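You operate a simulated robot arm through the tools that you are given. There is no shell and no other tool.

Carry out the task below with a simulated robot arm. There is one attempt and no reset: what you move stays moved.

## Task
Switch the blue and orange meters off; put them in the PADS drawer.
Fine: shut the drawer. Where these are worked on the way, their far stop is far enough and under half their travel is too little: drawer marked PADS.
Where things are to end (x, y in the base frame): blue vibration meter within 0.06 m of [0.7, -0.2]; orange clamp meter within 0.06 m of [0.9, -0.2].

The check looks at the end state, three seconds after you hand in, the way a careful person would. Anything else that was tipped, shoved, dropped, spilled or broken makes it a failure.

## Robot
A 6-joint arm with a two-finger gripper, fixed in place. Base frame: the origin is on the floor under the middle of its stand, x ahead of it, y to its left, z up. Lengths are in m, angles in degrees, forces in N, time in s.
It reaches about 1.417 m from its shoulder. Its first joint turns from -166.0 to 166.0 degrees. Payload 3.43 kg.
The TCP is the grasp point between the finger pads, 0.02 m short of the fingertips. In the tool frame z runs along the fingers and y along their closing line. The gripper opens to 0.19 m; its body begins 0.248 m behind the TCP.
Orientation is that of the tool frame in the base frame, as a unit quaternion [x, y, z, w]. With the fingers straight down and closing along the base's y, the tool's x points along the base's -x, its y along +y and its z along -z.

## Interface
- The arm moves only by the tool step_arm. Its argument "targets" is one flat list of numbers, 7 for each row, row after row: the shift along the base's x, y, z in units of 500 mm (1.0 is 500 mm), then the turn, a rotation vector about the base's x, y, z in units of 180 degrees (1.0 is 180 degrees), then the closure, from 0 (fully open) to 1 (shut). In form: [tx, ty, tz, wx, wy, wz, fingers, tx, ty, tz, wx, wy, wz, fingers, ...]. A call has 1 to 20 rows; each row is the pose to reach, as a shift and turn from the pose commanded when the call began. A call with a number of a shift or a turn outside -1 to 1 is refused whole. Rows are played at 5 a second. More than 0.05 m and 8.6 degrees between two rows, or a gripper value outside its range, and nothing of the call is played. A pose out of reach is approached as far as the arm can. The call stops where the force on the tool passes 50 N (or 10 N more than at its start, if that is more) or the arm is blocked; 0.2 s more then pass. The fingers move at their own pace (about 0.153 m/s each) and stop on an object; they squeeze with about 22 N. The grip force told is the motor's: it shows also when the fingers shut on nothing. Time passes only in rows, and 0.2 s behind the last, so rows that repeat a pose let the fingers close. It gives the time, the measured TCP pose, the force on the tool (base axes), the opening and the grip force at its end, in the units of the frame above (readings bear some noise), with the torque about the TCP (base axes, N m) and any sound that the robot's microphone picked up, and new pictures: "pictures" is both (left out), scene, wrist or none.
- Cameras (640 x 400 px; columns grow to the right, rows downward): "scene" is fixed at [0.2199, 0.6474, 1.541]; the picture's right is [0.20, 0.98, 0.00], its down [0.68, -0.14, -0.72] and it looks along [-0.70, 0.15, -0.69] (base axes); focal length 214 px, centre (320, 200). "wrist" rides on the gripper at [0.07, -0.008, -0.288] in the tool frame; the picture's right is [0.12, 0.99, 0.00], its down [-0.96, 0.11, -0.25] and it looks along [-0.24, 0.03, 0.97] (tool axes); focal length 261 px, centre (320, 200). There is no depth. A picture from a camera that has moved, and an enlarged one, comes with that camera's place and axes in the base frame and with its lens.
- slide_trunk(by): moves the trunk up (or, below 0, down) by that many m; the arm rides with it, the base frame stays. It gives what a move gives, with no picture.
- zoom(camera, box): a new picture of the part [left, top, right, bottom] of that camera's present view, enlarged. The clock stands still meanwhile.
- job_done(): hands the job in; it is judged then, once.

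Nothing tells you positions but the pictures and the camera data. Unless the task says otherwise, let go and move clear before handing in.

The tools are called after "Emit:" as a command line: name --argument value ..., lists and objects as JSON in quotes. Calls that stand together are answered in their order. step_arm: Moves the arm, as the interface text tells. Its arguments: {"type":"object","properties":{"targets":{"type":"array"},"pictures":{"type":"string","enum":["both","scene","wrist","none"]}},"required":["targets"]} The other tools are called the same way: slide_trunk (by) moves the trunk up or down; zoom (camera, box) takes an enlarged picture of a part of a camera's view; job_done () hands the job in.

At the start:

```text
time_s: 0.0
eef_pos: [0.7666, 0.1414, 1.2028]
orientation: [0.001, 1.0, 0.0, 0.0]
ft_force: [-0.1, 0.1, 0.0]
moment: [0.03, -0.03, -0.03]
opening: 0.1902
finger_force: 0.1
trunk travel left (down, up): [-0.2, 0.24]
```

scene: 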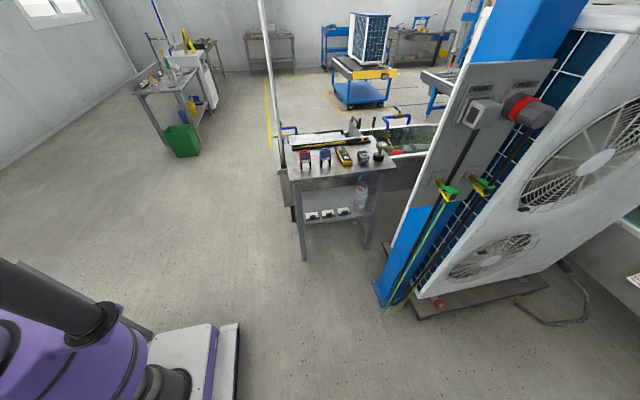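
wrist: 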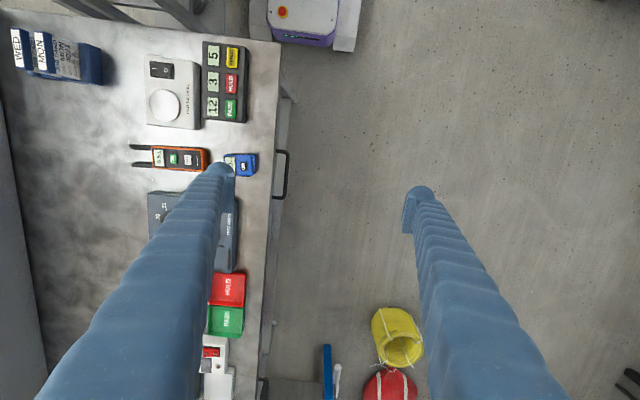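

The wrist view shows a bench to the robot's right (−y) with an orange clamp meter and a small blue meter near its edge, and a handle on the bench's +y face. I'll zoom in to read labels before moving.

Emit:
zoom --camera "wrist" --box '[120, 30, 300, 200]'

Emit:
zoom --camera "wrist" --box '[140, 180, 300, 400]'

Emit:
zoom --camera "wrist" --box '[0, 0, 320, 200]'

Emit:
zoom --camera "scene" --box '[260, 100, 420, 260]'

```text
2.35 times, centred on (210, 115) of wrist
camera zoom: at [0.6966, 0.132, 1.4895], right [-0.12, 0.99, 0.0], down [0.96, 0.11, 0.25], along [0.24, 0.03, -0.97], focal length 613 px, centre (579, 400)
```

zoom: 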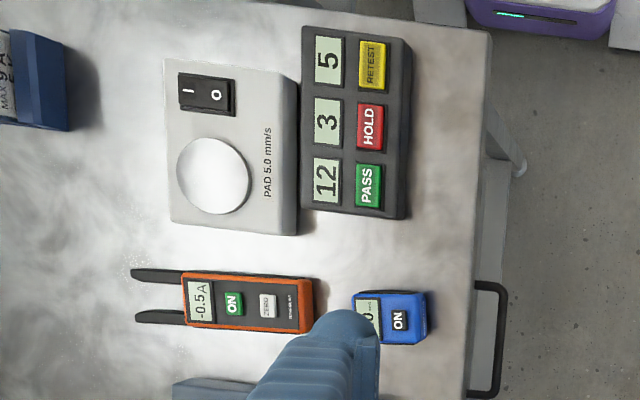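

```text
1.82 times, centred on (220, 290) of wrist
camera zoom: at [0.6966, 0.132, 1.4895], right [-0.12, 0.99, 0.0], down [0.96, 0.11, 0.25], along [0.24, 0.03, -0.97], focal length 474 px, centre (502, 36)
```

zoom: 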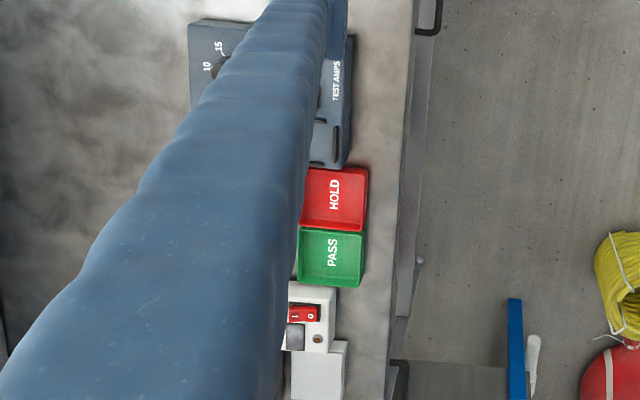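

```text
2.00 times, centred on (160, 100) of wrist
camera zoom: at [0.6966, 0.132, 1.4895], right [-0.12, 0.99, 0.0], down [0.96, 0.11, 0.25], along [0.24, 0.03, -0.97], focal length 521 px, centre (640, 400)
```

zoom: 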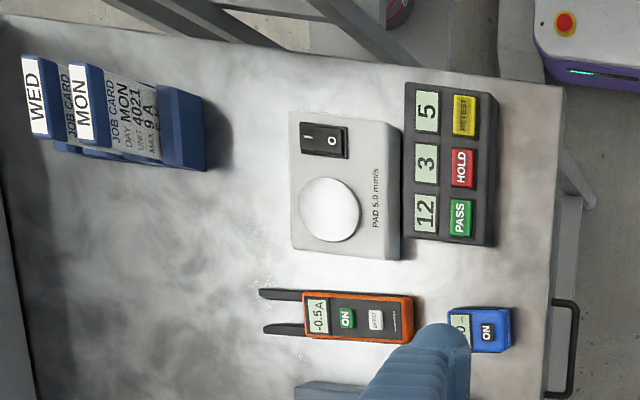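

```text
2.50 times, centred on (340, 180) of scene
camera zoom: at [0.2199, 0.6474, 1.541], right [0.2, 0.98, 0.0], down [0.68, -0.14, -0.72], along [-0.7, 0.15, -0.69], focal length 536 px, centre (270, 250)
```

zoom: 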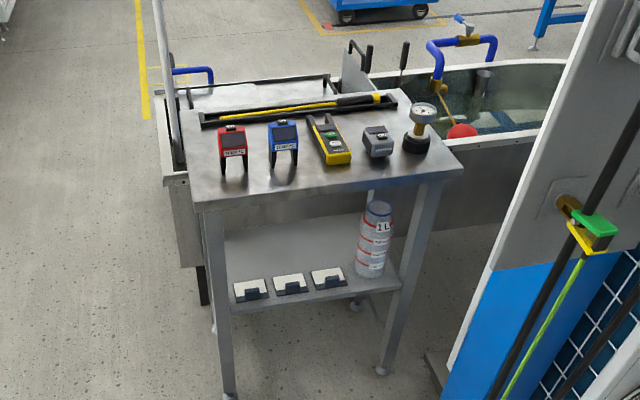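

The bench has at least two front handles, and I need to see the drawer labels. I'll move to the +y side and tilt the camera to look back at the bench front.

Emit:
step_arm --targets '[0, 0.08, 0, -0.025, 0, 0, 0, 0, 0.16, 0, -0.05, 0, 0, 0, 0, 0.24, 0, -0.075, 0, 0, 0, 0, 0.32, 0, -0.1, 0, 0, 0, 0, 0.4, 0, -0.125, 0, 0, 0, 0, 0.48, 0, -0.15, 0, 0, 0, 0, 0.56, 0, -0.175, 0, 0, 0, 0, 0.64, 0, -0.2, 0, 0, 0, 0, 0.72, 0, -0.225, 0, 0, 0, 0, 0.8, 0, -0.25, 0, 0, 0]' --pictures "both"

```text
time_s: 2.2
eef_pos: [0.6642, 0.4242, 1.1658]
orientation: [-0.003, 0.928, -0.372, 0.007]
ft_force: [-0.3, 0.5, 0.3]
moment: [0.08, -0.02, 0.0]
opening: 0.1902
finger_force: 0.0
out of reach, approached as far as the arm can: row 7, 8, 9, 10
trunk travel left (down, up): [-0.2, 0.24]
camera wrist: at [0.5901, 0.6151, 1.3785], right [-0.12, 0.72, -0.69], down [0.96, 0.26, 0.11], along [0.26, -0.65, -0.72], focal length 261 px, centre (320, 200)
```

scene: 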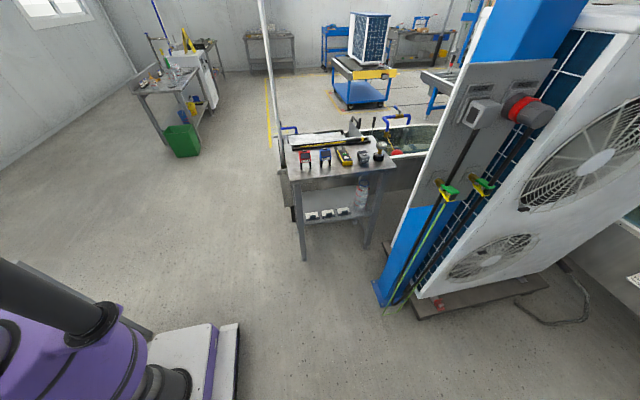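
wrist: 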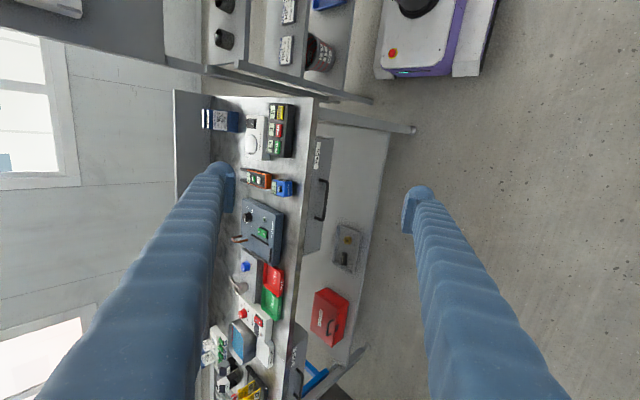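

I can see the bench front now: one drawer near the meters and another further along. I'll zoom in on the labels and the meters.

Emit:
zoom --camera "wrist" --box '[230, 90, 390, 290]'

Emit:
zoom --camera "wrist" --box '[200, 240, 380, 400]'

Emit:
zoom --camera "wrist" --box '[230, 130, 350, 210]'

```text
2.00 times, centred on (310, 190) of wrist
camera zoom: at [0.5901, 0.6151, 1.3785], right [-0.12, 0.72, -0.69], down [0.96, 0.26, 0.11], along [0.26, -0.65, -0.72], focal length 521 px, centre (340, 220)
```

zoom: 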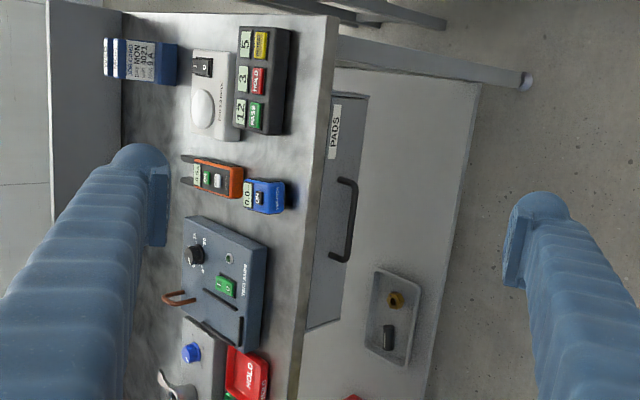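

```text
2.50 times, centred on (290, 320) of wrist
camera zoom: at [0.5901, 0.6151, 1.3785], right [-0.12, 0.72, -0.69], down [0.96, 0.26, 0.11], along [0.26, -0.65, -0.72], focal length 652 px, centre (395, -100)
```

zoom: 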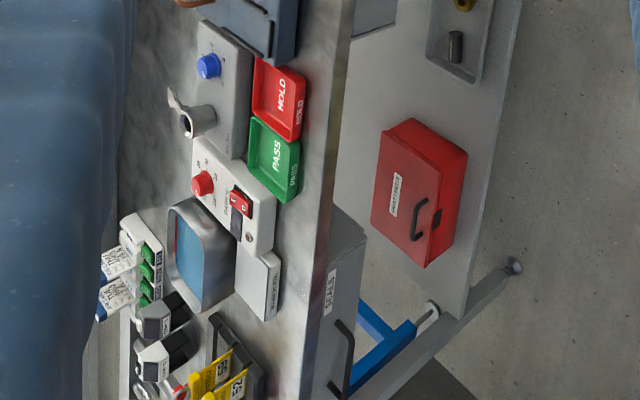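

```text
5.00 times, centred on (290, 170) of wrist
camera zoom: at [0.5901, 0.6151, 1.3785], right [-0.12, 0.72, -0.69], down [0.96, 0.26, 0.11], along [0.26, -0.65, -0.72], focal length 1303 px, centre (470, 350)
```

zoom: 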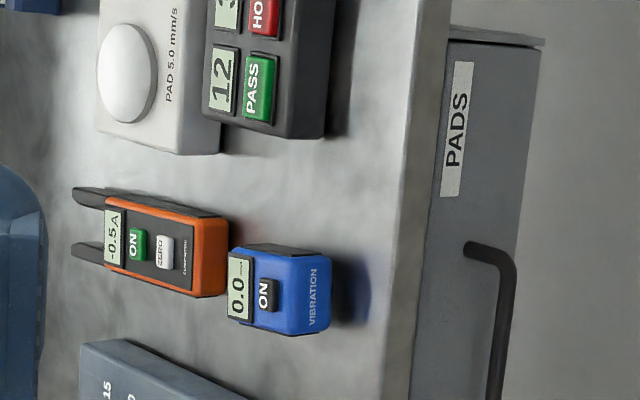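

The PADS drawer is the near one, with its bar handle centred at about (0.826, 0.047, 0.72). The blue meter is near (0.79, −0.04) and the orange one near (0.80, −0.22). Next I'll check the fingertip shape, then look straight down from above the meters.

Emit:
zoom --camera "wrist" --box '[180, 140, 280, 240]'

Emit:
zoom --camera "wrist" --box '[380, 150, 480, 250]'

```text
4.00 times, centred on (230, 190) of wrist
camera zoom: at [0.5901, 0.6151, 1.3785], right [-0.12, 0.72, -0.69], down [0.96, 0.26, 0.11], along [0.26, -0.65, -0.72], focal length 1043 px, centre (680, 240)
```

zoom: 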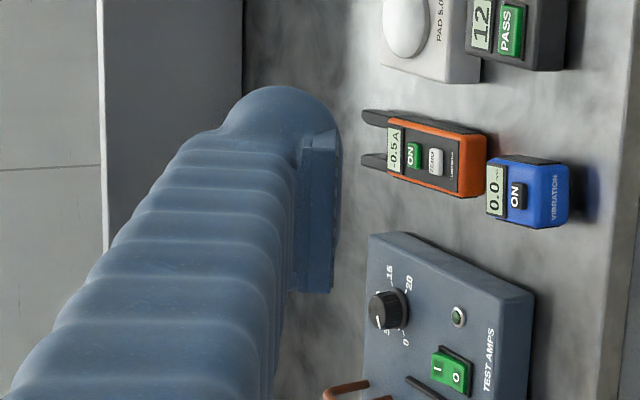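

```text
4.00 times, centred on (430, 200) of wrist
camera zoom: at [0.5901, 0.6151, 1.3785], right [-0.12, 0.72, -0.69], down [0.96, 0.26, 0.11], along [0.26, -0.65, -0.72], focal length 1043 px, centre (-120, 200)
```

zoom: 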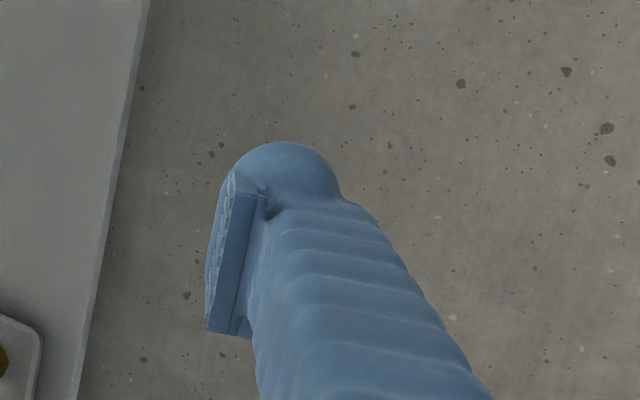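

The fingers end in small domes (about 3 cm across), which will work for pressing buttons. I'll return to straight-down over the bench and check the pose reading to see how the shift is referenced after the out-of-reach move.

Emit:
step_arm --targets '[0, -0.08, 0, 0.04, 0, 0, 0, 0, -0.16, 0, 0.08, 0, 0, 0, 0, -0.24, 0, 0.12, 0, 0, 0, 0, -0.32, 0, 0.16, 0, 0, 0, 0, -0.4, 0, 0.2, 0, 0, 0, 0, -0.48, 0, 0.245, 0, 0, 0]' --pictures "none"

```text
time_s: 3.6
eef_pos: [0.6627, 0.1853, 1.163]
orientation: [0.0, 1.0, -0.007, -0.001]
ft_force: [0.9, 0.1, -0.8]
moment: [-0.05, 0.0, 0.0]
opening: 0.19
finger_force: 0.2
trunk travel left (down, up): [-0.2, 0.24]
```

The shift is measured from the pose actually reached. Now I'll move above the two meters for a straight-down view.

Emit:
step_arm --targets '[0.024, -0.079, -0.016, 0.0045, 0, 0, 0, 0.048, -0.158, -0.032, 0.0045, 0, 0, 0, 0.073, -0.236, -0.048, 0.0045, 0, 0, 0, 0.097, -0.315, -0.063, 0.0045, 0, 0, 0, 0.121, -0.394, -0.079, 0.0045, 0, 0, 0, 0.146, -0.473, -0.095, 0.0045, 0, 0, 0, 0.17, -0.551, -0.11, 0.0045, 0, 0, 0, 0.194, -0.63, -0.126, 0.0045, 0, 0, 0]' --pictures "wrist"

```text
time_s: 5.4
eef_pos: [0.7609, -0.1302, 1.0992]
orientation: [0.0, 1.0, -0.001, -0.002]
ft_force: [-0.1, -0.8, -0.3]
moment: [0.01, 0.02, -0.03]
opening: 0.1902
finger_force: 0.1
trunk travel left (down, up): [-0.2, 0.24]
camera wrist: at [0.6919, -0.14, 1.3872], right [-0.12, 0.99, 0.0], down [0.96, 0.12, 0.25], along [0.24, 0.03, -0.97], focal length 261 px, centre (320, 200)
```

wrist: 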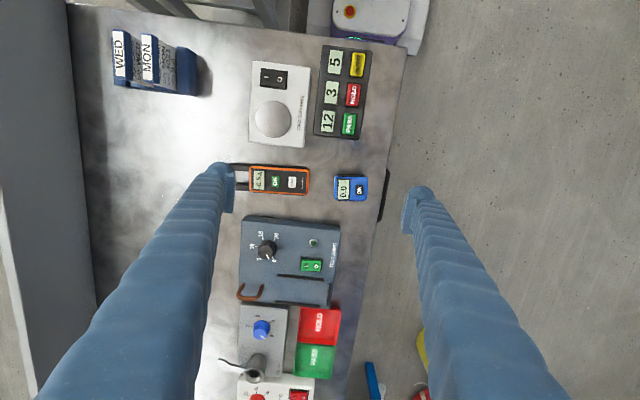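

Emit:
zoom --camera "wrist" --box '[225, 130, 405, 240]'

Emit:
zoom --camera "wrist" --box '[230, 40, 410, 150]'

Emit:
zoom --camera "wrist" --box '[220, 200, 400, 310]'

```text
3.56 times, centred on (315, 185) of wrist
camera zoom: at [0.6919, -0.14, 1.3872], right [-0.12, 0.99, 0.0], down [0.96, 0.12, 0.25], along [0.24, 0.03, -0.97], focal length 927 px, centre (338, 253)
```

zoom: 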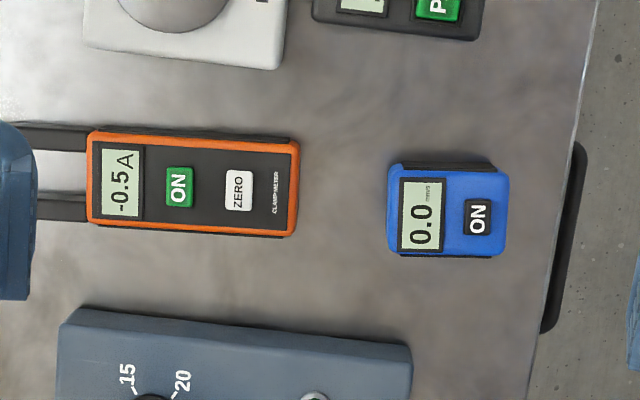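

```text
3.56 times, centred on (320, 95) of wrist
camera zoom: at [0.6919, -0.14, 1.3872], right [-0.12, 0.99, 0.0], down [0.96, 0.12, 0.25], along [0.24, 0.03, -0.97], focal length 927 px, centre (320, 573)
```

zoom: 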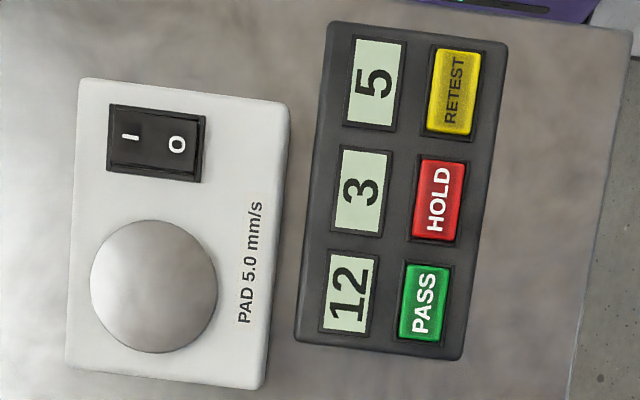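

```text
3.56 times, centred on (310, 255) of wrist
camera zoom: at [0.6919, -0.14, 1.3872], right [-0.12, 0.99, 0.0], down [0.96, 0.12, 0.25], along [0.24, 0.03, -0.97], focal length 927 px, centre (356, 4)
```

zoom: 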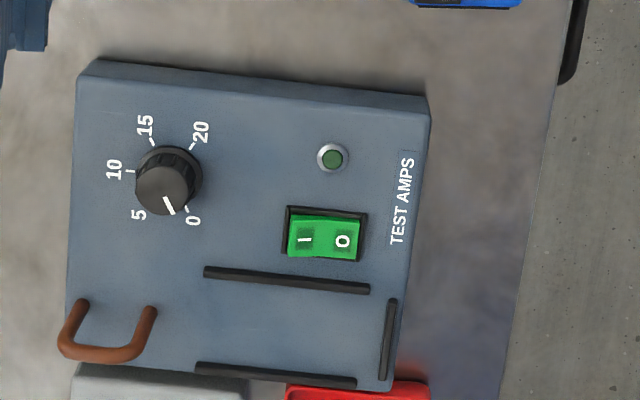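

I've triangulated both ON buttons: blue at about (0.794, −0.044, 0.852) and orange at about (0.799, −0.2245, 0.835), with the bench top near z = 0.79. I'll hover one open fingertip (the −y one) above the blue ON button, keeping the other finger outside the bench edge.

Emit:
step_arm --targets '[0.013, 0.068, -0.06, 0, 0, 0, 0, 0.026, 0.136, -0.12, 0, 0, 0, 0, 0.039, 0.204, -0.18, 0, 0, 0, 0, 0.052, 0.272, -0.24, 0, 0, 0, 0, 0.065, 0.34, -0.3, 0, 0, 0, 0, 0.078, 0.408, -0.36, 0, 0, 0, 0]' --pictures "wrist"

```text
time_s: 6.8
eef_pos: [0.7991, 0.0749, 0.9193]
orientation: [0.001, 1.0, -0.001, 0.0]
ft_force: [0.1, 0.0, -0.2]
moment: [0.03, 0.0, -0.01]
opening: 0.1902
finger_force: 0.1
trunk travel left (down, up): [-0.2, 0.24]
camera wrist: at [0.7306, 0.065, 1.2073], right [-0.12, 0.99, 0.0], down [0.96, 0.11, 0.25], along [0.24, 0.03, -0.97], focal length 261 px, centre (320, 200)
```

wrist: 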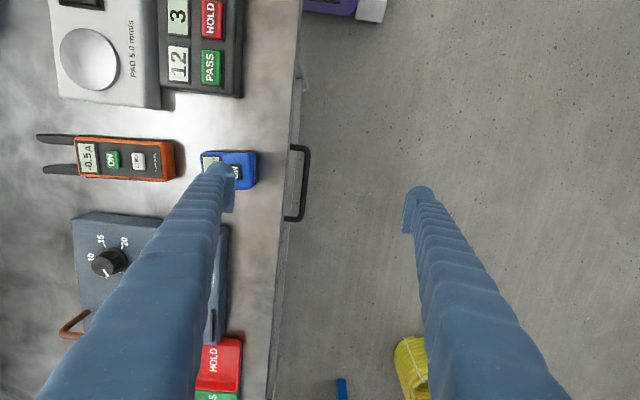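

Emit:
zoom --camera "wrist" --box '[185, 130, 285, 215]'

```text
4.71 times, centred on (235, 172) of wrist
camera zoom: at [0.7306, 0.065, 1.2073], right [-0.12, 0.99, 0.0], down [0.96, 0.11, 0.25], along [0.24, 0.03, -0.97], focal length 1227 px, centre (720, 329)
```

zoom: 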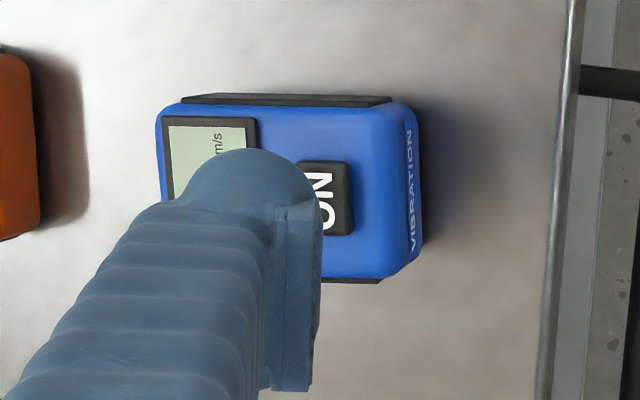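

The projected button position matches the image exactly, and the fingertip dome sits about 5 mm short in x. I'll correct that and descend gently onto the blue ON button.

Emit:
step_arm --targets '[0.008, -0.004, 0, 0, 0, 0, 0, 0.008, -0.004, -0.04, 0, 0, 0, 0, 0.008, -0.004, -0.08, 0, 0, 0, 0, 0.008, -0.004, -0.088, 0, 0, 0, 0, 0.008, -0.004, -0.092, 0, 0, 0, 0, 0.008, -0.004, -0.096, 0, 0, 0, 0, 0.008, -0.004, -0.1, 0, 0, 0, 0]' --pictures "wrist"

```text
time_s: 8.4
eef_pos: [0.8055, 0.0704, 0.8707]
orientation: [-0.001, 1.0, -0.001, 0.0]
ft_force: [0.1, -0.5, 0.6]
moment: [0.02, -0.02, -0.02]
opening: 0.1899
finger_force: 0.0
trunk travel left (down, up): [-0.2, 0.24]
camera wrist: at [0.7354, 0.0622, 1.1575], right [-0.12, 0.99, 0.0], down [0.96, 0.12, 0.25], along [0.24, 0.03, -0.97], focal length 261 px, centre (320, 200)
```

wrist: 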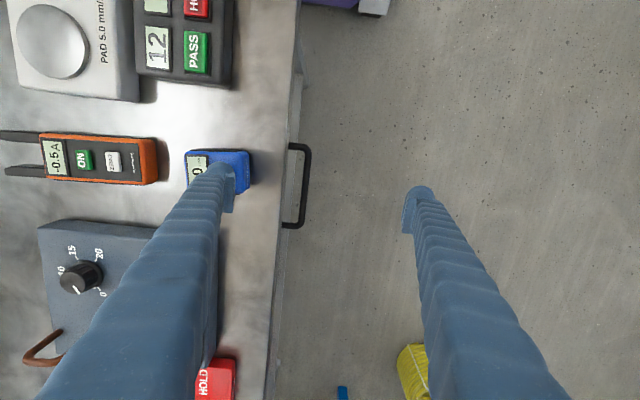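

No contact yet, so I'll check alignment in a zoomed view before going lower.

Emit:
zoom --camera "wrist" --box '[175, 130, 275, 215]'

```text
4.71 times, centred on (225, 172) of wrist
camera zoom: at [0.7354, 0.0622, 1.1575], right [-0.12, 0.99, 0.0], down [0.96, 0.12, 0.25], along [0.24, 0.03, -0.97], focal length 1227 px, centre (767, 329)
```

zoom: 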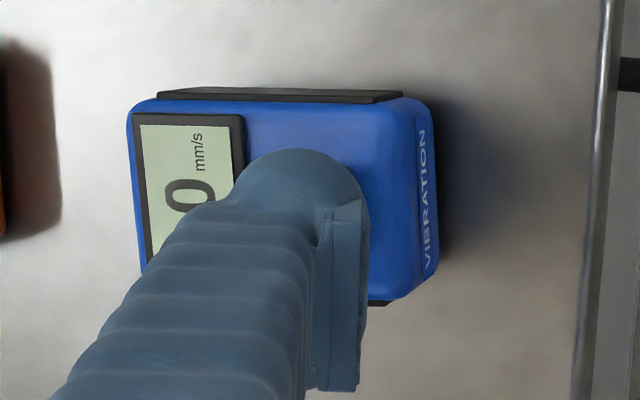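

The dome covers the button area and is about 3 mm off in y. I'll nudge it and continue down in 2 mm steps.

Emit:
step_arm --targets '[0, 0.005, 0, 0, 0, 0, 0, 0, 0.005, -0.004, 0, 0, 0, 0, 0, 0.005, -0.008, 0, 0, 0, 0, 0, 0.005, -0.012, 0, 0, 0, 0]' --pictures "none"

```text
time_s: 9.4
eef_pos: [0.8052, 0.0741, 0.8637]
orientation: [-0.001, 1.0, -0.001, 0.0]
ft_force: [0.9, -0.3, -0.8]
moment: [-0.03, 0.02, 0.02]
opening: 0.1901
finger_force: 0.2
trunk travel left (down, up): [-0.2, 0.24]
```

Emit:
step_arm --targets '[0, 0, -0.004, 0, 0, 0, 0, 0, 0, -0.008, 0, 0, 0, 0, 0, 0, -0.012, 0, 0, 0, 0]' --pictures "wrist"

```text
time_s: 10.2
eef_pos: [0.8051, 0.0741, 0.8583]
orientation: [0.0, 1.0, 0.0, 0.0]
ft_force: [0.6, 1.1, 1.7]
moment: [-0.11, 0.01, 0.04]
opening: 0.1899
finger_force: 0.0
trunk travel left (down, up): [-0.2, 0.24]
camera wrist: at [0.735, 0.065, 1.1455], right [-0.12, 0.99, 0.0], down [0.96, 0.12, 0.25], along [0.25, 0.03, -0.97], focal length 261 px, centre (320, 200)
```

wrist: 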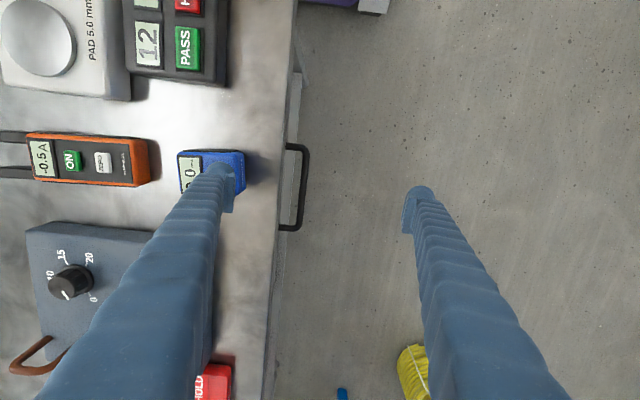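

A light contact has started (about 1 N and a matching moment). I'll press further in small steps.

Emit:
step_arm --targets '[0, 0, -0.003, 0, 0, 0, 0, 0, 0, -0.006, 0, 0, 0, 0, 0, 0, -0.006, 0, 0, 0, 0]' --pictures "wrist"

Emit:
zoom --camera "wrist" --box '[165, 130, 265, 215]'

```text
time_s: 11.0
eef_pos: [0.805, 0.0752, 0.8549]
orientation: [0.001, 1.0, -0.001, 0.0]
ft_force: [0.3, 0.0, 2.2]
moment: [-0.23, 0.03, 0.03]
opening: 0.1904
finger_force: 0.0
trunk travel left (down, up): [-0.2, 0.24]
heard: click
camera wrist: at [0.7349, 0.0649, 1.1429], right [-0.12, 0.99, 0.0], down [0.96, 0.12, 0.25], along [0.25, 0.03, -0.97], focal length 261 px, centre (320, 200)
```

wrist: 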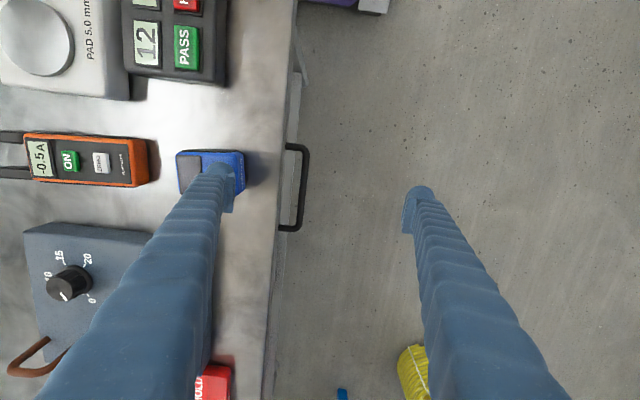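

```text
4.71 times, centred on (215, 172) of wrist
camera zoom: at [0.7349, 0.0649, 1.1429], right [-0.12, 0.99, 0.0], down [0.96, 0.12, 0.25], along [0.25, 0.03, -0.97], focal length 1227 px, centre (814, 329)
```

zoom: 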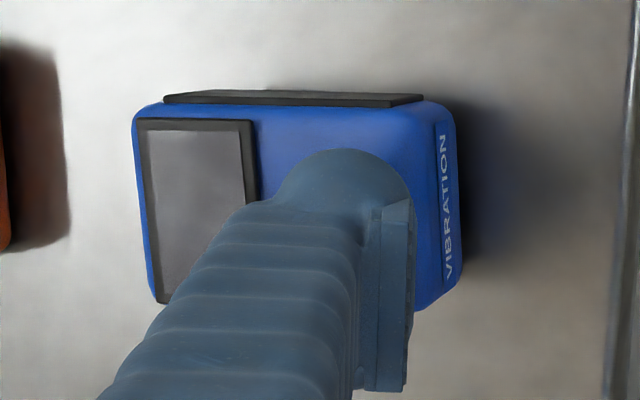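

A click was heard and the blue display is blank, so blue is off. Contact came at TCP z ≈ 0.858. Now I'll lift, move across at height, and hover the +y fingertip above the orange ON button.

Emit:
step_arm --targets '[0, 0, 0.08, 0, 0, 0, 0, 0, 0, 0.16, 0, 0, 0, 0, 0.001, -0.09, 0.16, 0, 0, 0, 0, 0.002, -0.18, 0.16, 0, 0, 0, 0, 0.003, -0.27, 0.16, 0, 0, 0, 0, 0.004, -0.36, 0.16, 0, 0, 0, 0, 0.005, -0.45, 0.16, 0, 0, 0, 0, 0.006, -0.54, 0.16, 0, 0, 0, 0, 0.007, -0.63, 0.16, 0, 0, 0, 0, 0.008, -0.72, 0.16, 0, 0, 0, 0, 0.01, -0.8, 0.16, 0, 0, 0, 0, 0.01, -0.836, 0.16, 0, 0, 0, 0, 0.01, -0.836, 0.09, 0, 0, 0, 0]' --pictures "wrist"

Emit:
zoom --camera "wrist" --box '[360, 120, 480, 220]'

```text
time_s: 13.8
eef_pos: [0.8095, -0.3448, 0.8993]
orientation: [0.001, 1.0, 0.0, -0.001]
ft_force: [0.9, 0.1, -0.2]
moment: [-0.03, 0.01, 0.0]
opening: 0.1901
finger_force: 0.0
trunk travel left (down, up): [-0.2, 0.24]
camera wrist: at [0.7412, -0.3532, 1.1875], right [-0.12, 0.99, 0.0], down [0.96, 0.12, 0.25], along [0.24, 0.03, -0.97], focal length 261 px, centre (320, 200)
```

wrist: 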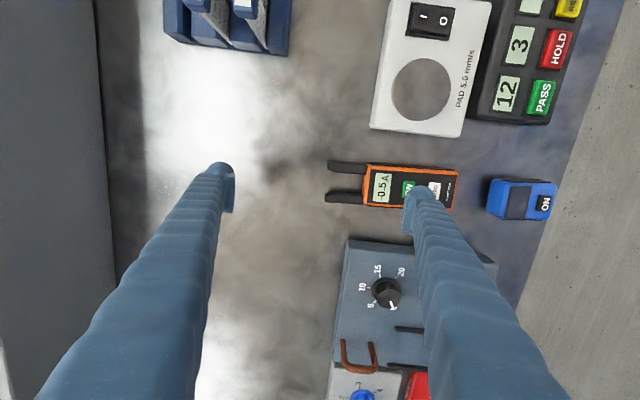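

```text
4.00 times, centred on (420, 170) of wrist
camera zoom: at [0.7412, -0.3532, 1.1875], right [-0.12, 0.99, 0.0], down [0.96, 0.12, 0.25], along [0.24, 0.03, -0.97], focal length 1043 px, centre (-80, 320)
```

zoom: 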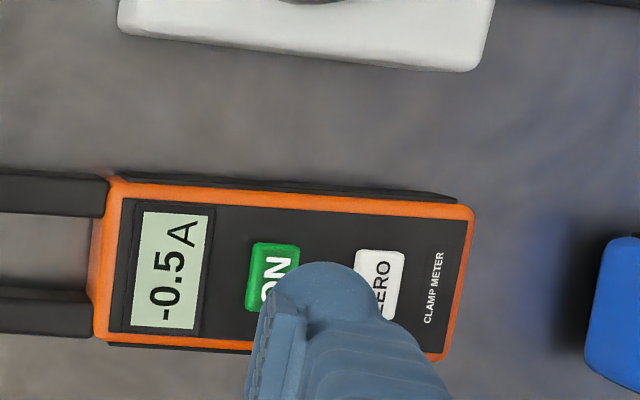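

Orange's ON button re-triangulates to (0.800, −0.224, 0.836), and the dome needs about +6 mm in y. I'll shift and lower close to contact, then re-check.

Emit:
step_arm --targets '[0.003, 0.013, 0, 0, 0, 0, 0, 0.003, 0.013, -0.05, 0, 0, 0, 0, 0.003, 0.013, -0.09, 0, 0, 0, 0, 0.003, 0.013, -0.098, 0, 0, 0, 0]' --pictures "wrist"

Emit:
zoom --camera "wrist" --box '[360, 120, 480, 220]'

```text
time_s: 14.8
eef_pos: [0.811, -0.3371, 0.8519]
orientation: [0.0, 1.0, -0.002, -0.001]
ft_force: [-0.1, 0.4, 0.1]
moment: [-0.02, 0.01, 0.0]
opening: 0.1901
finger_force: 0.0
trunk travel left (down, up): [-0.2, 0.24]
camera wrist: at [0.7415, -0.3467, 1.139], right [-0.12, 0.99, 0.0], down [0.96, 0.12, 0.25], along [0.24, 0.03, -0.97], focal length 261 px, centre (320, 200)
```

wrist: 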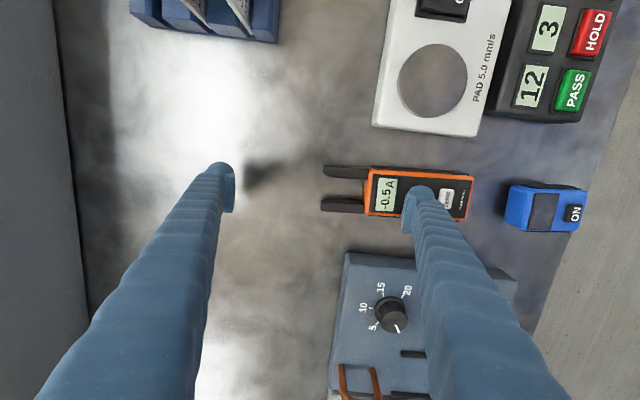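

```text
4.00 times, centred on (420, 170) of wrist
camera zoom: at [0.7415, -0.3467, 1.139], right [-0.12, 0.99, 0.0], down [0.96, 0.12, 0.25], along [0.24, 0.03, -0.97], focal length 1043 px, centre (-80, 320)
```

zoom: 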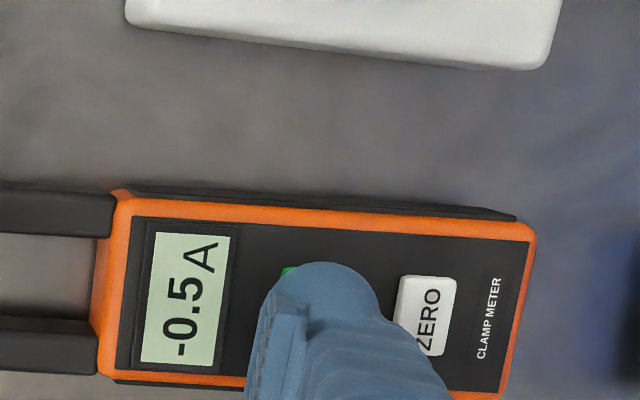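

Alignment is within 2–3 mm, so I'll descend onto the orange ON button in small steps.

Emit:
step_arm --targets '[0.004, 0.003, -0.006, 0, 0, 0, 0, 0.004, 0.003, -0.01, 0, 0, 0, 0, 0.004, 0.003, -0.014, 0, 0, 0, 0, 0.004, 0.003, -0.018, 0, 0, 0, 0]' --pictures "none"

```text
time_s: 15.8
eef_pos: [0.8121, -0.3365, 0.8426]
orientation: [0.0, 1.0, 0.0, -0.001]
ft_force: [0.3, 1.2, 1.0]
moment: [0.19, 0.04, -0.01]
opening: 0.1901
finger_force: 0.1
trunk travel left (down, up): [-0.2, 0.24]
heard: click
```

A click was heard. I'll lift and verify the orange display.

Emit:
step_arm --targets '[0, 0, 0.05, 0, 0, 0, 0, 0, 0, 0.13, 0, 0, 0, 0]' --pictures "wrist"

Emit:
zoom --camera "wrist" --box '[310, 110, 590, 285]'

```text
time_s: 16.4
eef_pos: [0.8124, -0.3362, 0.9083]
orientation: [0.001, 1.0, -0.001, 0.0]
ft_force: [0.1, -0.2, -0.3]
moment: [-0.01, -0.05, 0.02]
opening: 0.19
finger_force: 0.0
trunk travel left (down, up): [-0.2, 0.24]
camera wrist: at [0.7428, -0.3454, 1.1951], right [-0.12, 0.99, 0.0], down [0.96, 0.12, 0.25], along [0.25, 0.03, -0.97], focal length 261 px, centre (320, 200)
```

wrist: 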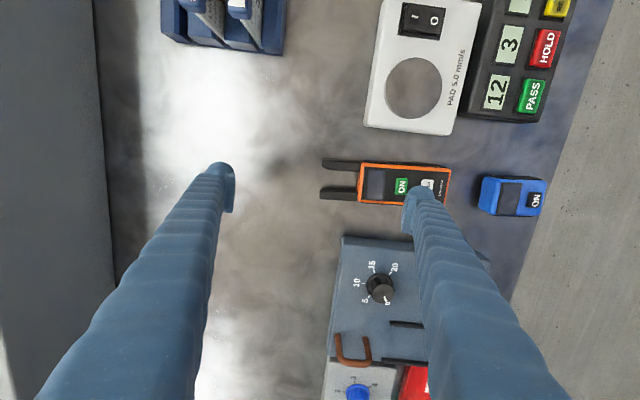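

```text
2.29 times, centred on (450, 198) of wrist
camera zoom: at [0.7428, -0.3454, 1.1951], right [-0.12, 0.99, 0.0], down [0.96, 0.12, 0.25], along [0.25, 0.03, -0.97], focal length 596 px, centre (23, 206)
```

zoom: 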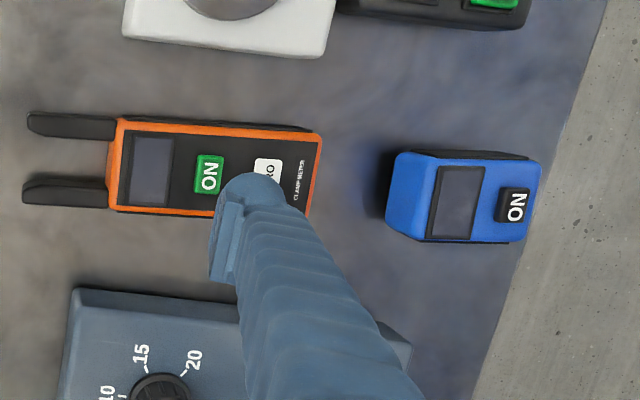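

Both displays are blank, so both meters are off. Next is the drawer: I'll raise, swing over to the +y side and tilt the gripper towards the drawer front to take the handle bar.

Emit:
step_arm --targets '[0, 0, 0.1, 0, 0, 0, 0, 0, 0.04, 0.18, 0, 0, 0, 0, -0.005, 0.11, 0.24, 0, 0, 0, 0, -0.01, 0.2, 0.26, 0, 0, 0, 0, -0.015, 0.29, 0.28, 0, 0, 0, 0, -0.02, 0.38, 0.3, -0.042, 0, 0, 0, -0.025, 0.47, 0.3, -0.085, 0, 0, 0, -0.025, 0.56, 0.3, -0.128, 0, 0, 0.2, -0.025, 0.65, 0.3, -0.172, 0, 0, 0.4, -0.025, 0.74, 0.3, -0.215, 0, 0, 0.6, -0.025, 0.83, 0.3, -0.258, 0, 0, 0.6, -0.025, 0.92, 0.3, -0.302, 0, 0, 0.6, -0.025, 1.0, 0.3, -0.345, 0, 0, 0.6, -0.025, 1.0, 0.3, -0.389, 0, 0, 0.6]' --pictures "none"

```text
time_s: 19.4
eef_pos: [0.8016, 0.164, 1.0565]
orientation: [0.001, 0.818, -0.575, -0.001]
ft_force: [0.9, 0.9, 0.0]
moment: [-0.05, -0.01, -0.02]
opening: 0.0759
finger_force: 0.0
trunk travel left (down, up): [-0.2, 0.24]
```

Emit:
step_arm --targets '[0, 0.06, -0.06, 0, 0, 0, 0.6, 0, 0.12, -0.12, 0, 0, 0, 0.6, 0, 0.18, -0.19, 0, 0, 0, 0.6, 0, 0.22, -0.27, 0, 0, 0, 0.6, 0, 0.22, -0.36, 0, 0, 0, 0.6, 0, 0.22, -0.45, 0, 0, 0, 0.6, 0, 0.22, -0.54, 0, 0, 0, 0.6]' --pictures "wrist"

Emit:
zoom --camera "wrist" --box '[200, 100, 420, 300]'

```text
time_s: 21.0
eef_pos: [0.7546, 0.2525, 0.8194]
orientation: [0.0, 0.819, -0.574, 0.0]
ft_force: [0.1, -0.2, -0.5]
moment: [0.11, 0.02, 0.01]
opening: 0.0762
finger_force: 0.0
out of reach, approached as far as the arm can: row 3, 4, 5, 6, 7
trunk travel left (down, up): [-0.2, 0.24]
camera wrist: at [0.6852, 0.5191, 0.9245], right [-0.12, 0.34, -0.93], down [0.96, 0.27, -0.02], along [0.25, -0.9, -0.36], focal length 261 px, centre (320, 200)
```

wrist: 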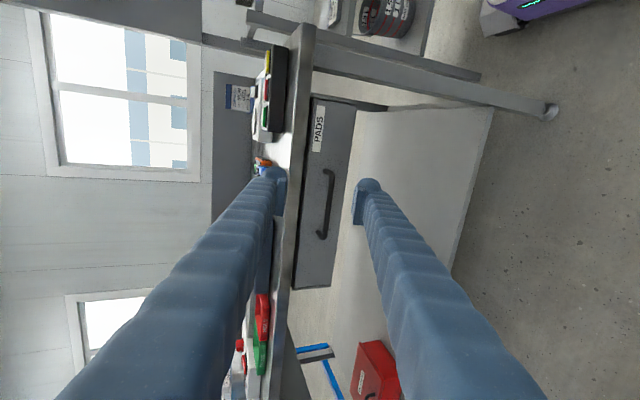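

```text
2.00 times, centred on (310, 200) of wrist
camera zoom: at [0.6852, 0.5191, 0.9245], right [-0.12, 0.34, -0.93], down [0.96, 0.27, -0.02], along [0.25, -0.9, -0.36], focal length 521 px, centre (340, 200)
```

zoom: 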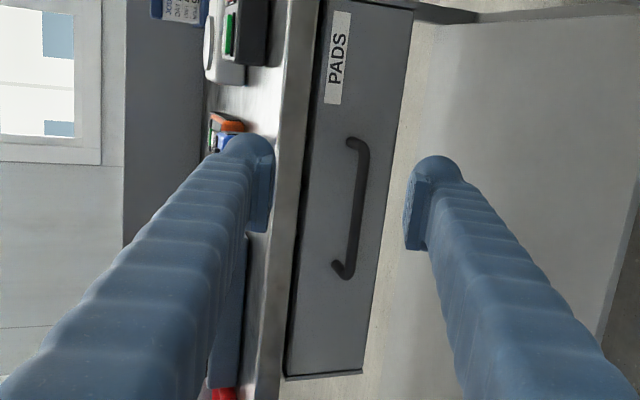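

The arm runs out of reach because the shoulder sits too high (about 1.19 m by my fit). I'll lift the TCP first, then lower the trunk 0.2 m so I can reach the handle with a tilted gripper.

Emit:
step_arm --targets '[0, 0, 0.09, 0, 0, 0, 0.6, 0, 0, 0.18, 0, 0, 0, 0.6, 0, 0, 0.27, 0, 0, 0, 0.6, 0, 0, 0.36, 0, 0, 0, 0.6]' --pictures "none"

Emit:
slide_trunk --by -0.2

```text
time_s: 22.0
eef_pos: [0.7528, 0.2514, 1.0005]
orientation: [-0.001, 0.819, -0.574, 0.0]
ft_force: [-0.4, 0.8, -0.4]
moment: [0.01, -0.02, 0.03]
opening: 0.0761
finger_force: 0.0
trunk travel left (down, up): [-0.2, 0.24]
```

```text
time_s: 24.2
eef_pos: [0.7537, 0.2522, 0.8002]
orientation: [0.0, 0.818, -0.575, 0.0]
ft_force: [0.1, 0.0, -0.1]
moment: [0.02, -0.02, 0.03]
opening: 0.076
finger_force: 0.0
trunk travel left (down, up): [0.0, 0.44]
```

The trunk is down. The handle bar sits at about y ≈ 0.043, z ≈ 0.716, x 0.766–0.887, roughly 4 cm off the drawer front. I'll tilt to about 80° and line up in front of the bar with a narrow opening.

Emit:
step_arm --targets '[0.023, -0.051, -0.042, -0.014, 0, 0, 0.84, 0.046, -0.102, -0.084, -0.028, 0, 0, 0.84, 0.069, -0.153, -0.126, -0.042, 0, 0, 0.84, 0.093, -0.204, -0.168, -0.0556, 0, 0, 0.84]' --pictures "wrist"

Emit:
zoom --camera "wrist" --box '[230, 80, 400, 280]'

```text
time_s: 25.2
eef_pos: [0.801, 0.1503, 0.7175]
orientation: [0.0, 0.765, -0.644, -0.001]
ft_force: [-0.3, 0.2, 0.9]
moment: [0.1, -0.02, 0.05]
opening: 0.0306
finger_force: 0.0
trunk travel left (down, up): [0.0, 0.44]
camera wrist: at [0.7307, 0.43, 0.7745], right [-0.12, 0.17, -0.98], down [0.96, 0.26, -0.07], along [0.25, -0.95, -0.19], focal length 261 px, centre (320, 200)
```

wrist: 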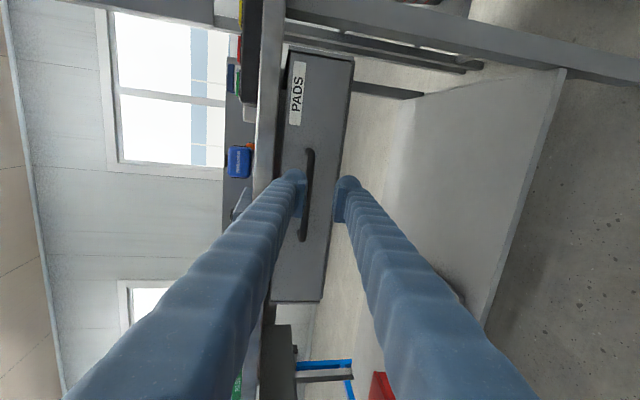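

```text
2.00 times, centred on (315, 180) of wrist
camera zoom: at [0.7307, 0.43, 0.7745], right [-0.12, 0.17, -0.98], down [0.96, 0.26, -0.07], along [0.25, -0.95, -0.19], focal length 521 px, centre (330, 240)
```

zoom: 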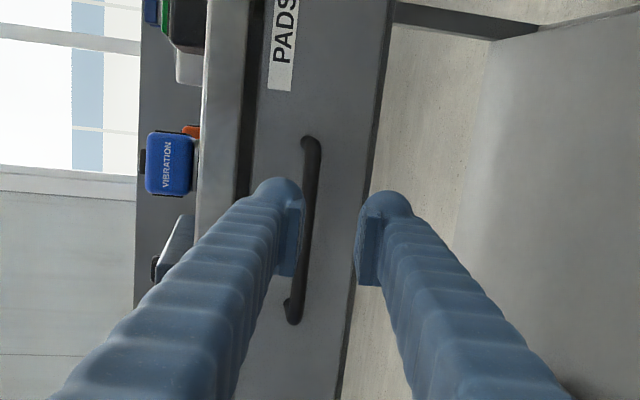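

The bar lines up vertically between the finger pads (z ≈ 0.717). I'll advance straight in −y so the bar sits between the pads near the tips.

Emit:
step_arm --targets '[0, -0.07, 0.001, 0, 0, 0, 0.84, 0, -0.14, 0.002, 0, 0, 0, 0.84, 0, -0.18, 0.002, 0, 0, 0, 0.84, 0, -0.198, 0.002, 0, 0, 0, 0.84]' --pictures "wrist"

Emit:
zoom --camera "wrist" --box '[230, 80, 400, 280]'

```text
time_s: 26.2
eef_pos: [0.7996, 0.0503, 0.7186]
orientation: [-0.001, 0.766, -0.643, -0.001]
ft_force: [-1.0, 0.1, 0.4]
moment: [0.0, 0.0, -0.02]
opening: 0.0305
finger_force: 0.0
trunk travel left (down, up): [0.0, 0.44]
camera wrist: at [0.7303, 0.3311, 0.7754], right [-0.12, 0.17, -0.98], down [0.96, 0.26, -0.07], along [0.25, -0.95, -0.2], focal length 261 px, centre (320, 200)
```

wrist: 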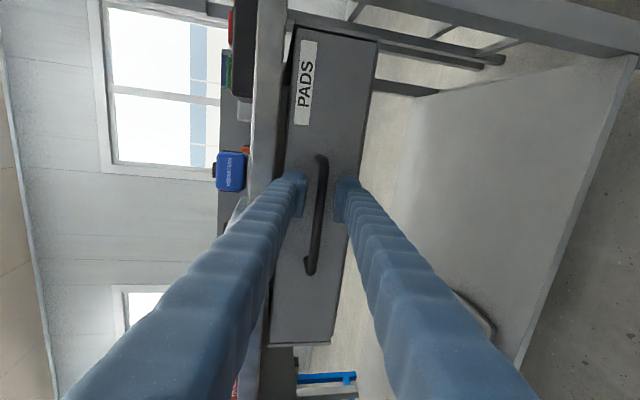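

```text
2.00 times, centred on (315, 180) of wrist
camera zoom: at [0.7303, 0.3311, 0.7754], right [-0.12, 0.17, -0.98], down [0.96, 0.26, -0.07], along [0.25, -0.95, -0.2], focal length 521 px, centre (330, 240)
```

zoom: 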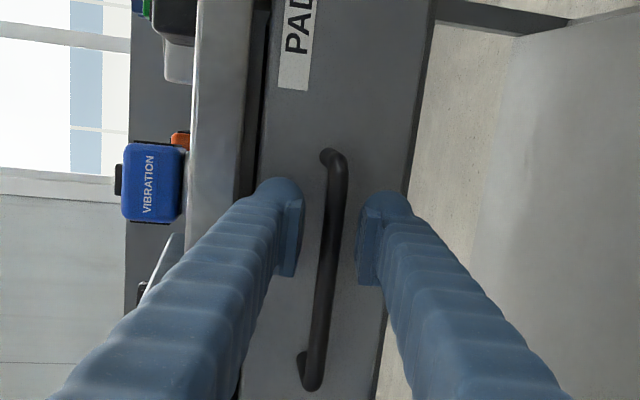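

The bar is between the pads. I'll move in 5 mm more for a secure bite and close on the bar.

Emit:
step_arm --targets '[0, -0.01, 0, 0, 0, 0, 0.84, 0, -0.01, 0, 0, 0, 0, 1, 0, -0.01, 0, 0, 0, 0, 1, 0, -0.01, 0, 0, 0, 0, 1]' --pictures "wrist"

Emit:
zoom --camera "wrist" --box '[230, 80, 400, 280]'

```text
time_s: 27.2
eef_pos: [0.8009, 0.045, 0.7171]
orientation: [0.0, 0.766, -0.643, -0.001]
ft_force: [-3.2, 0.0, -17.6]
moment: [0.01, -0.22, 0.29]
opening: 0.0076
finger_force: 41.4
trunk travel left (down, up): [0.0, 0.44]
camera wrist: at [0.7307, 0.3264, 0.774], right [-0.12, 0.17, -0.98], down [0.96, 0.26, -0.07], along [0.24, -0.95, -0.2], focal length 261 px, centre (320, 200)
```

wrist: 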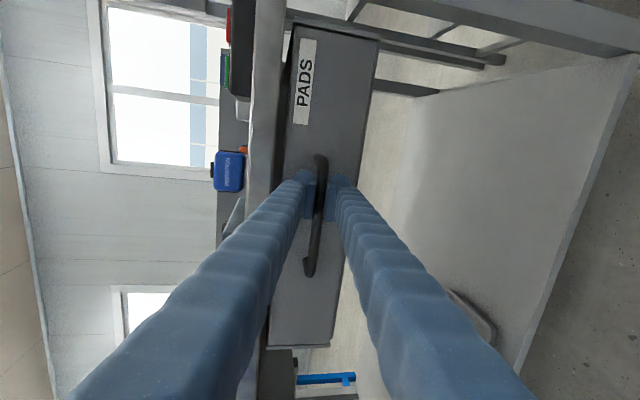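

```text
2.00 times, centred on (315, 180) of wrist
camera zoom: at [0.7307, 0.3264, 0.774], right [-0.12, 0.17, -0.98], down [0.96, 0.26, -0.07], along [0.24, -0.95, -0.2], focal length 521 px, centre (330, 240)
```

zoom: 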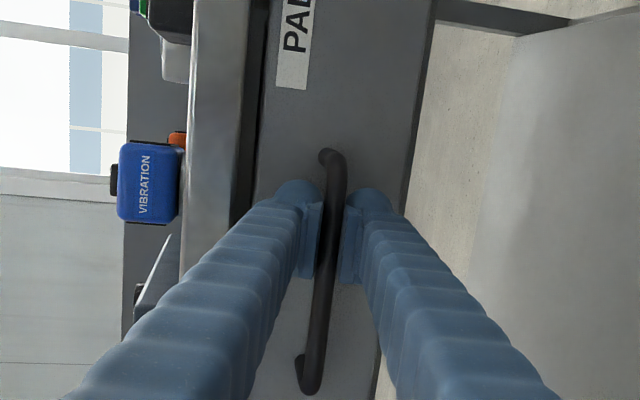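

The bar is gripped, with about 18 N of vertical bias, so I'll drop 2 mm to relieve it and start pulling the drawer out gently.

Emit:
step_arm --targets '[0, 0, -0.004, 0, 0, 0, 1, 0, 0.02, -0.004, 0, 0, 0, 1, 0, 0.05, -0.004, 0, 0, 0, 1, 0, 0.08, -0.004, 0, 0, 0, 1]' --pictures "wrist"

```text
time_s: 28.2
eef_pos: [0.8002, 0.0868, 0.7161]
orientation: [0.0, 0.765, -0.644, 0.0]
ft_force: [-3.7, 1.0, -0.6]
moment: [-0.01, 0.13, 0.13]
opening: 0.0073
finger_force: 41.3
trunk travel left (down, up): [0.0, 0.44]
camera wrist: at [0.7305, 0.3669, 0.7734], right [-0.12, 0.17, -0.98], down [0.96, 0.26, -0.07], along [0.25, -0.95, -0.19], focal length 261 px, centre (320, 200)
```

wrist: 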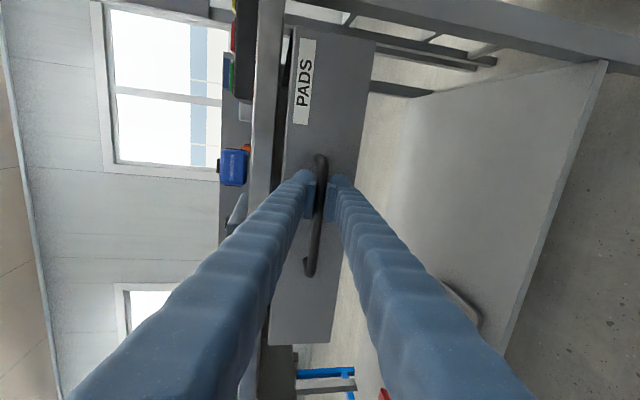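

The drawer is sliding freely. I'll keep pulling while reducing the tilt to stay within reach.

Emit:
step_arm --targets '[0, 0.04, 0, 0.016, 0, 0, 1, 0, 0.08, 0, 0.032, 0, 0, 1, 0, 0.12, 0, 0.048, 0, 0, 1, 0, 0.16, 0, 0.064, 0, 0, 1, 0, 0.2, 0, 0.08, 0, 0, 1, 0, 0.24, 0, 0.096, 0, 0, 1]' --pictures "wrist"

```text
time_s: 29.6
eef_pos: [0.8003, 0.2066, 0.7156]
orientation: [0.0, 0.854, -0.521, -0.001]
ft_force: [-1.3, 1.1, -0.4]
moment: [0.01, 0.07, 0.78]
opening: 0.0074
finger_force: 41.1
trunk travel left (down, up): [0.0, 0.44]
camera wrist: at [0.7305, 0.4569, 0.8542], right [-0.12, 0.45, -0.88], down [0.96, 0.27, 0.01], along [0.25, -0.85, -0.47], focal length 261 px, centre (320, 200)
```

wrist: 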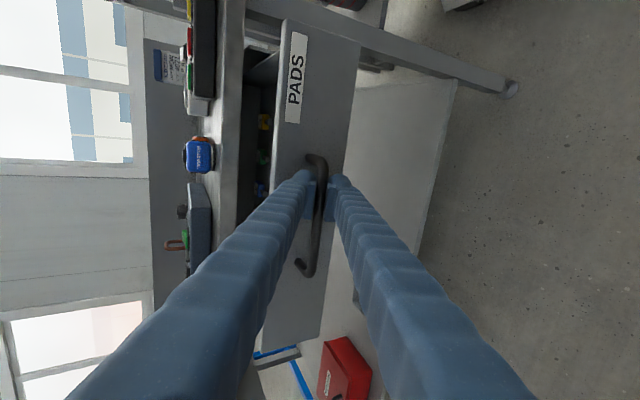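

The drawer is about 16 cm open with some items visible inside. I'll keep pulling.

Emit:
step_arm --targets '[0, 0.04, 0, 0.016, 0, 0, 1, 0, 0.08, 0, 0.032, 0, 0, 1, 0, 0.12, 0, 0.048, 0, 0, 1, 0, 0.16, 0, 0.064, 0, 0, 1, 0, 0.19, 0, 0.08, 0, 0, 1]' --pictures "wrist"

```text
time_s: 30.8
eef_pos: [0.8003, 0.3014, 0.7151]
orientation: [-0.001, 0.912, -0.41, -0.001]
ft_force: [2.2, -1.1, -8.6]
moment: [-0.05, 0.41, 0.45]
opening: 0.0073
finger_force: 41.2
trunk travel left (down, up): [0.0, 0.44]
camera wrist: at [0.731, 0.51, 0.9114], right [-0.12, 0.66, -0.74], down [0.96, 0.26, 0.08], along [0.24, -0.71, -0.67], focal length 261 px, centre (320, 200)
```

wrist: 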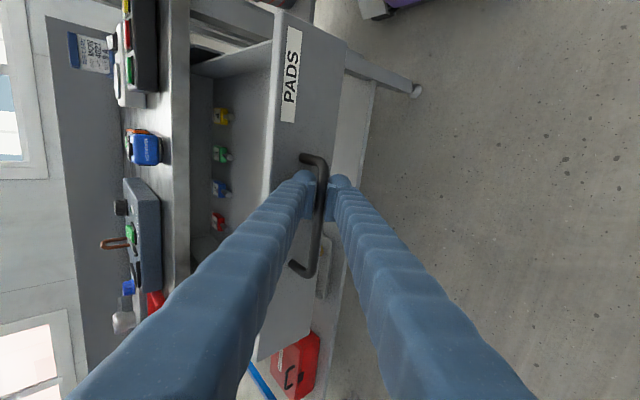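

Emit:
step_arm --targets '[0, 0.03, -0.003, 0.02, 0, 0, 1, 0, 0.06, -0.003, 0.04, 0, 0, 1, 0, 0.08, -0.003, 0.05, 0, 0, 1]' --pictures "wrist"

Emit:
zoom --camera "wrist" --box '[150, 0, 350, 260]'

```text
time_s: 31.6
eef_pos: [0.8002, 0.3405, 0.7138]
orientation: [0.0, 0.941, -0.338, 0.0]
ft_force: [1.9, -0.8, -6.2]
moment: [-0.03, 0.65, 0.49]
opening: 0.0072
finger_force: 40.9
trunk travel left (down, up): [0.0, 0.44]
camera wrist: at [0.731, 0.5155, 0.9411], right [-0.12, 0.77, -0.63], down [0.96, 0.25, 0.12], along [0.24, -0.59, -0.77], focal length 261 px, centre (320, 200)
```

wrist: 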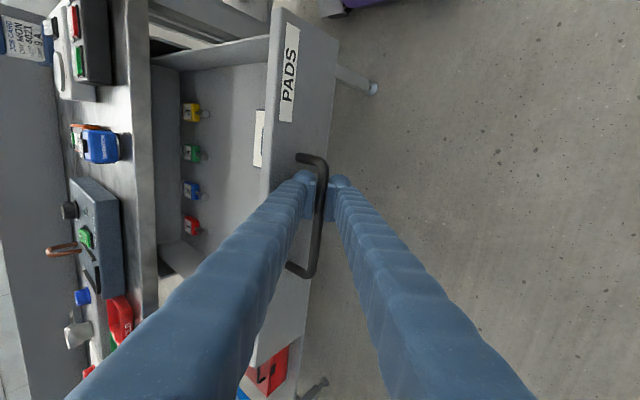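

```text
1.54 times, centred on (250, 130) of wrist
camera zoom: at [0.731, 0.5155, 0.9411], right [-0.12, 0.77, -0.63], down [0.96, 0.25, 0.12], along [0.24, -0.59, -0.77], focal length 401 px, centre (428, 308)
```

zoom: 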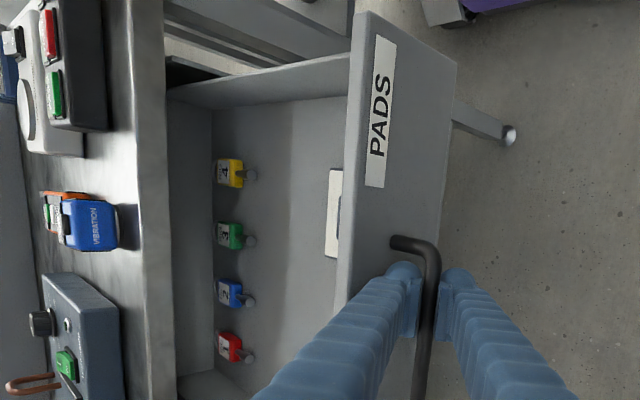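

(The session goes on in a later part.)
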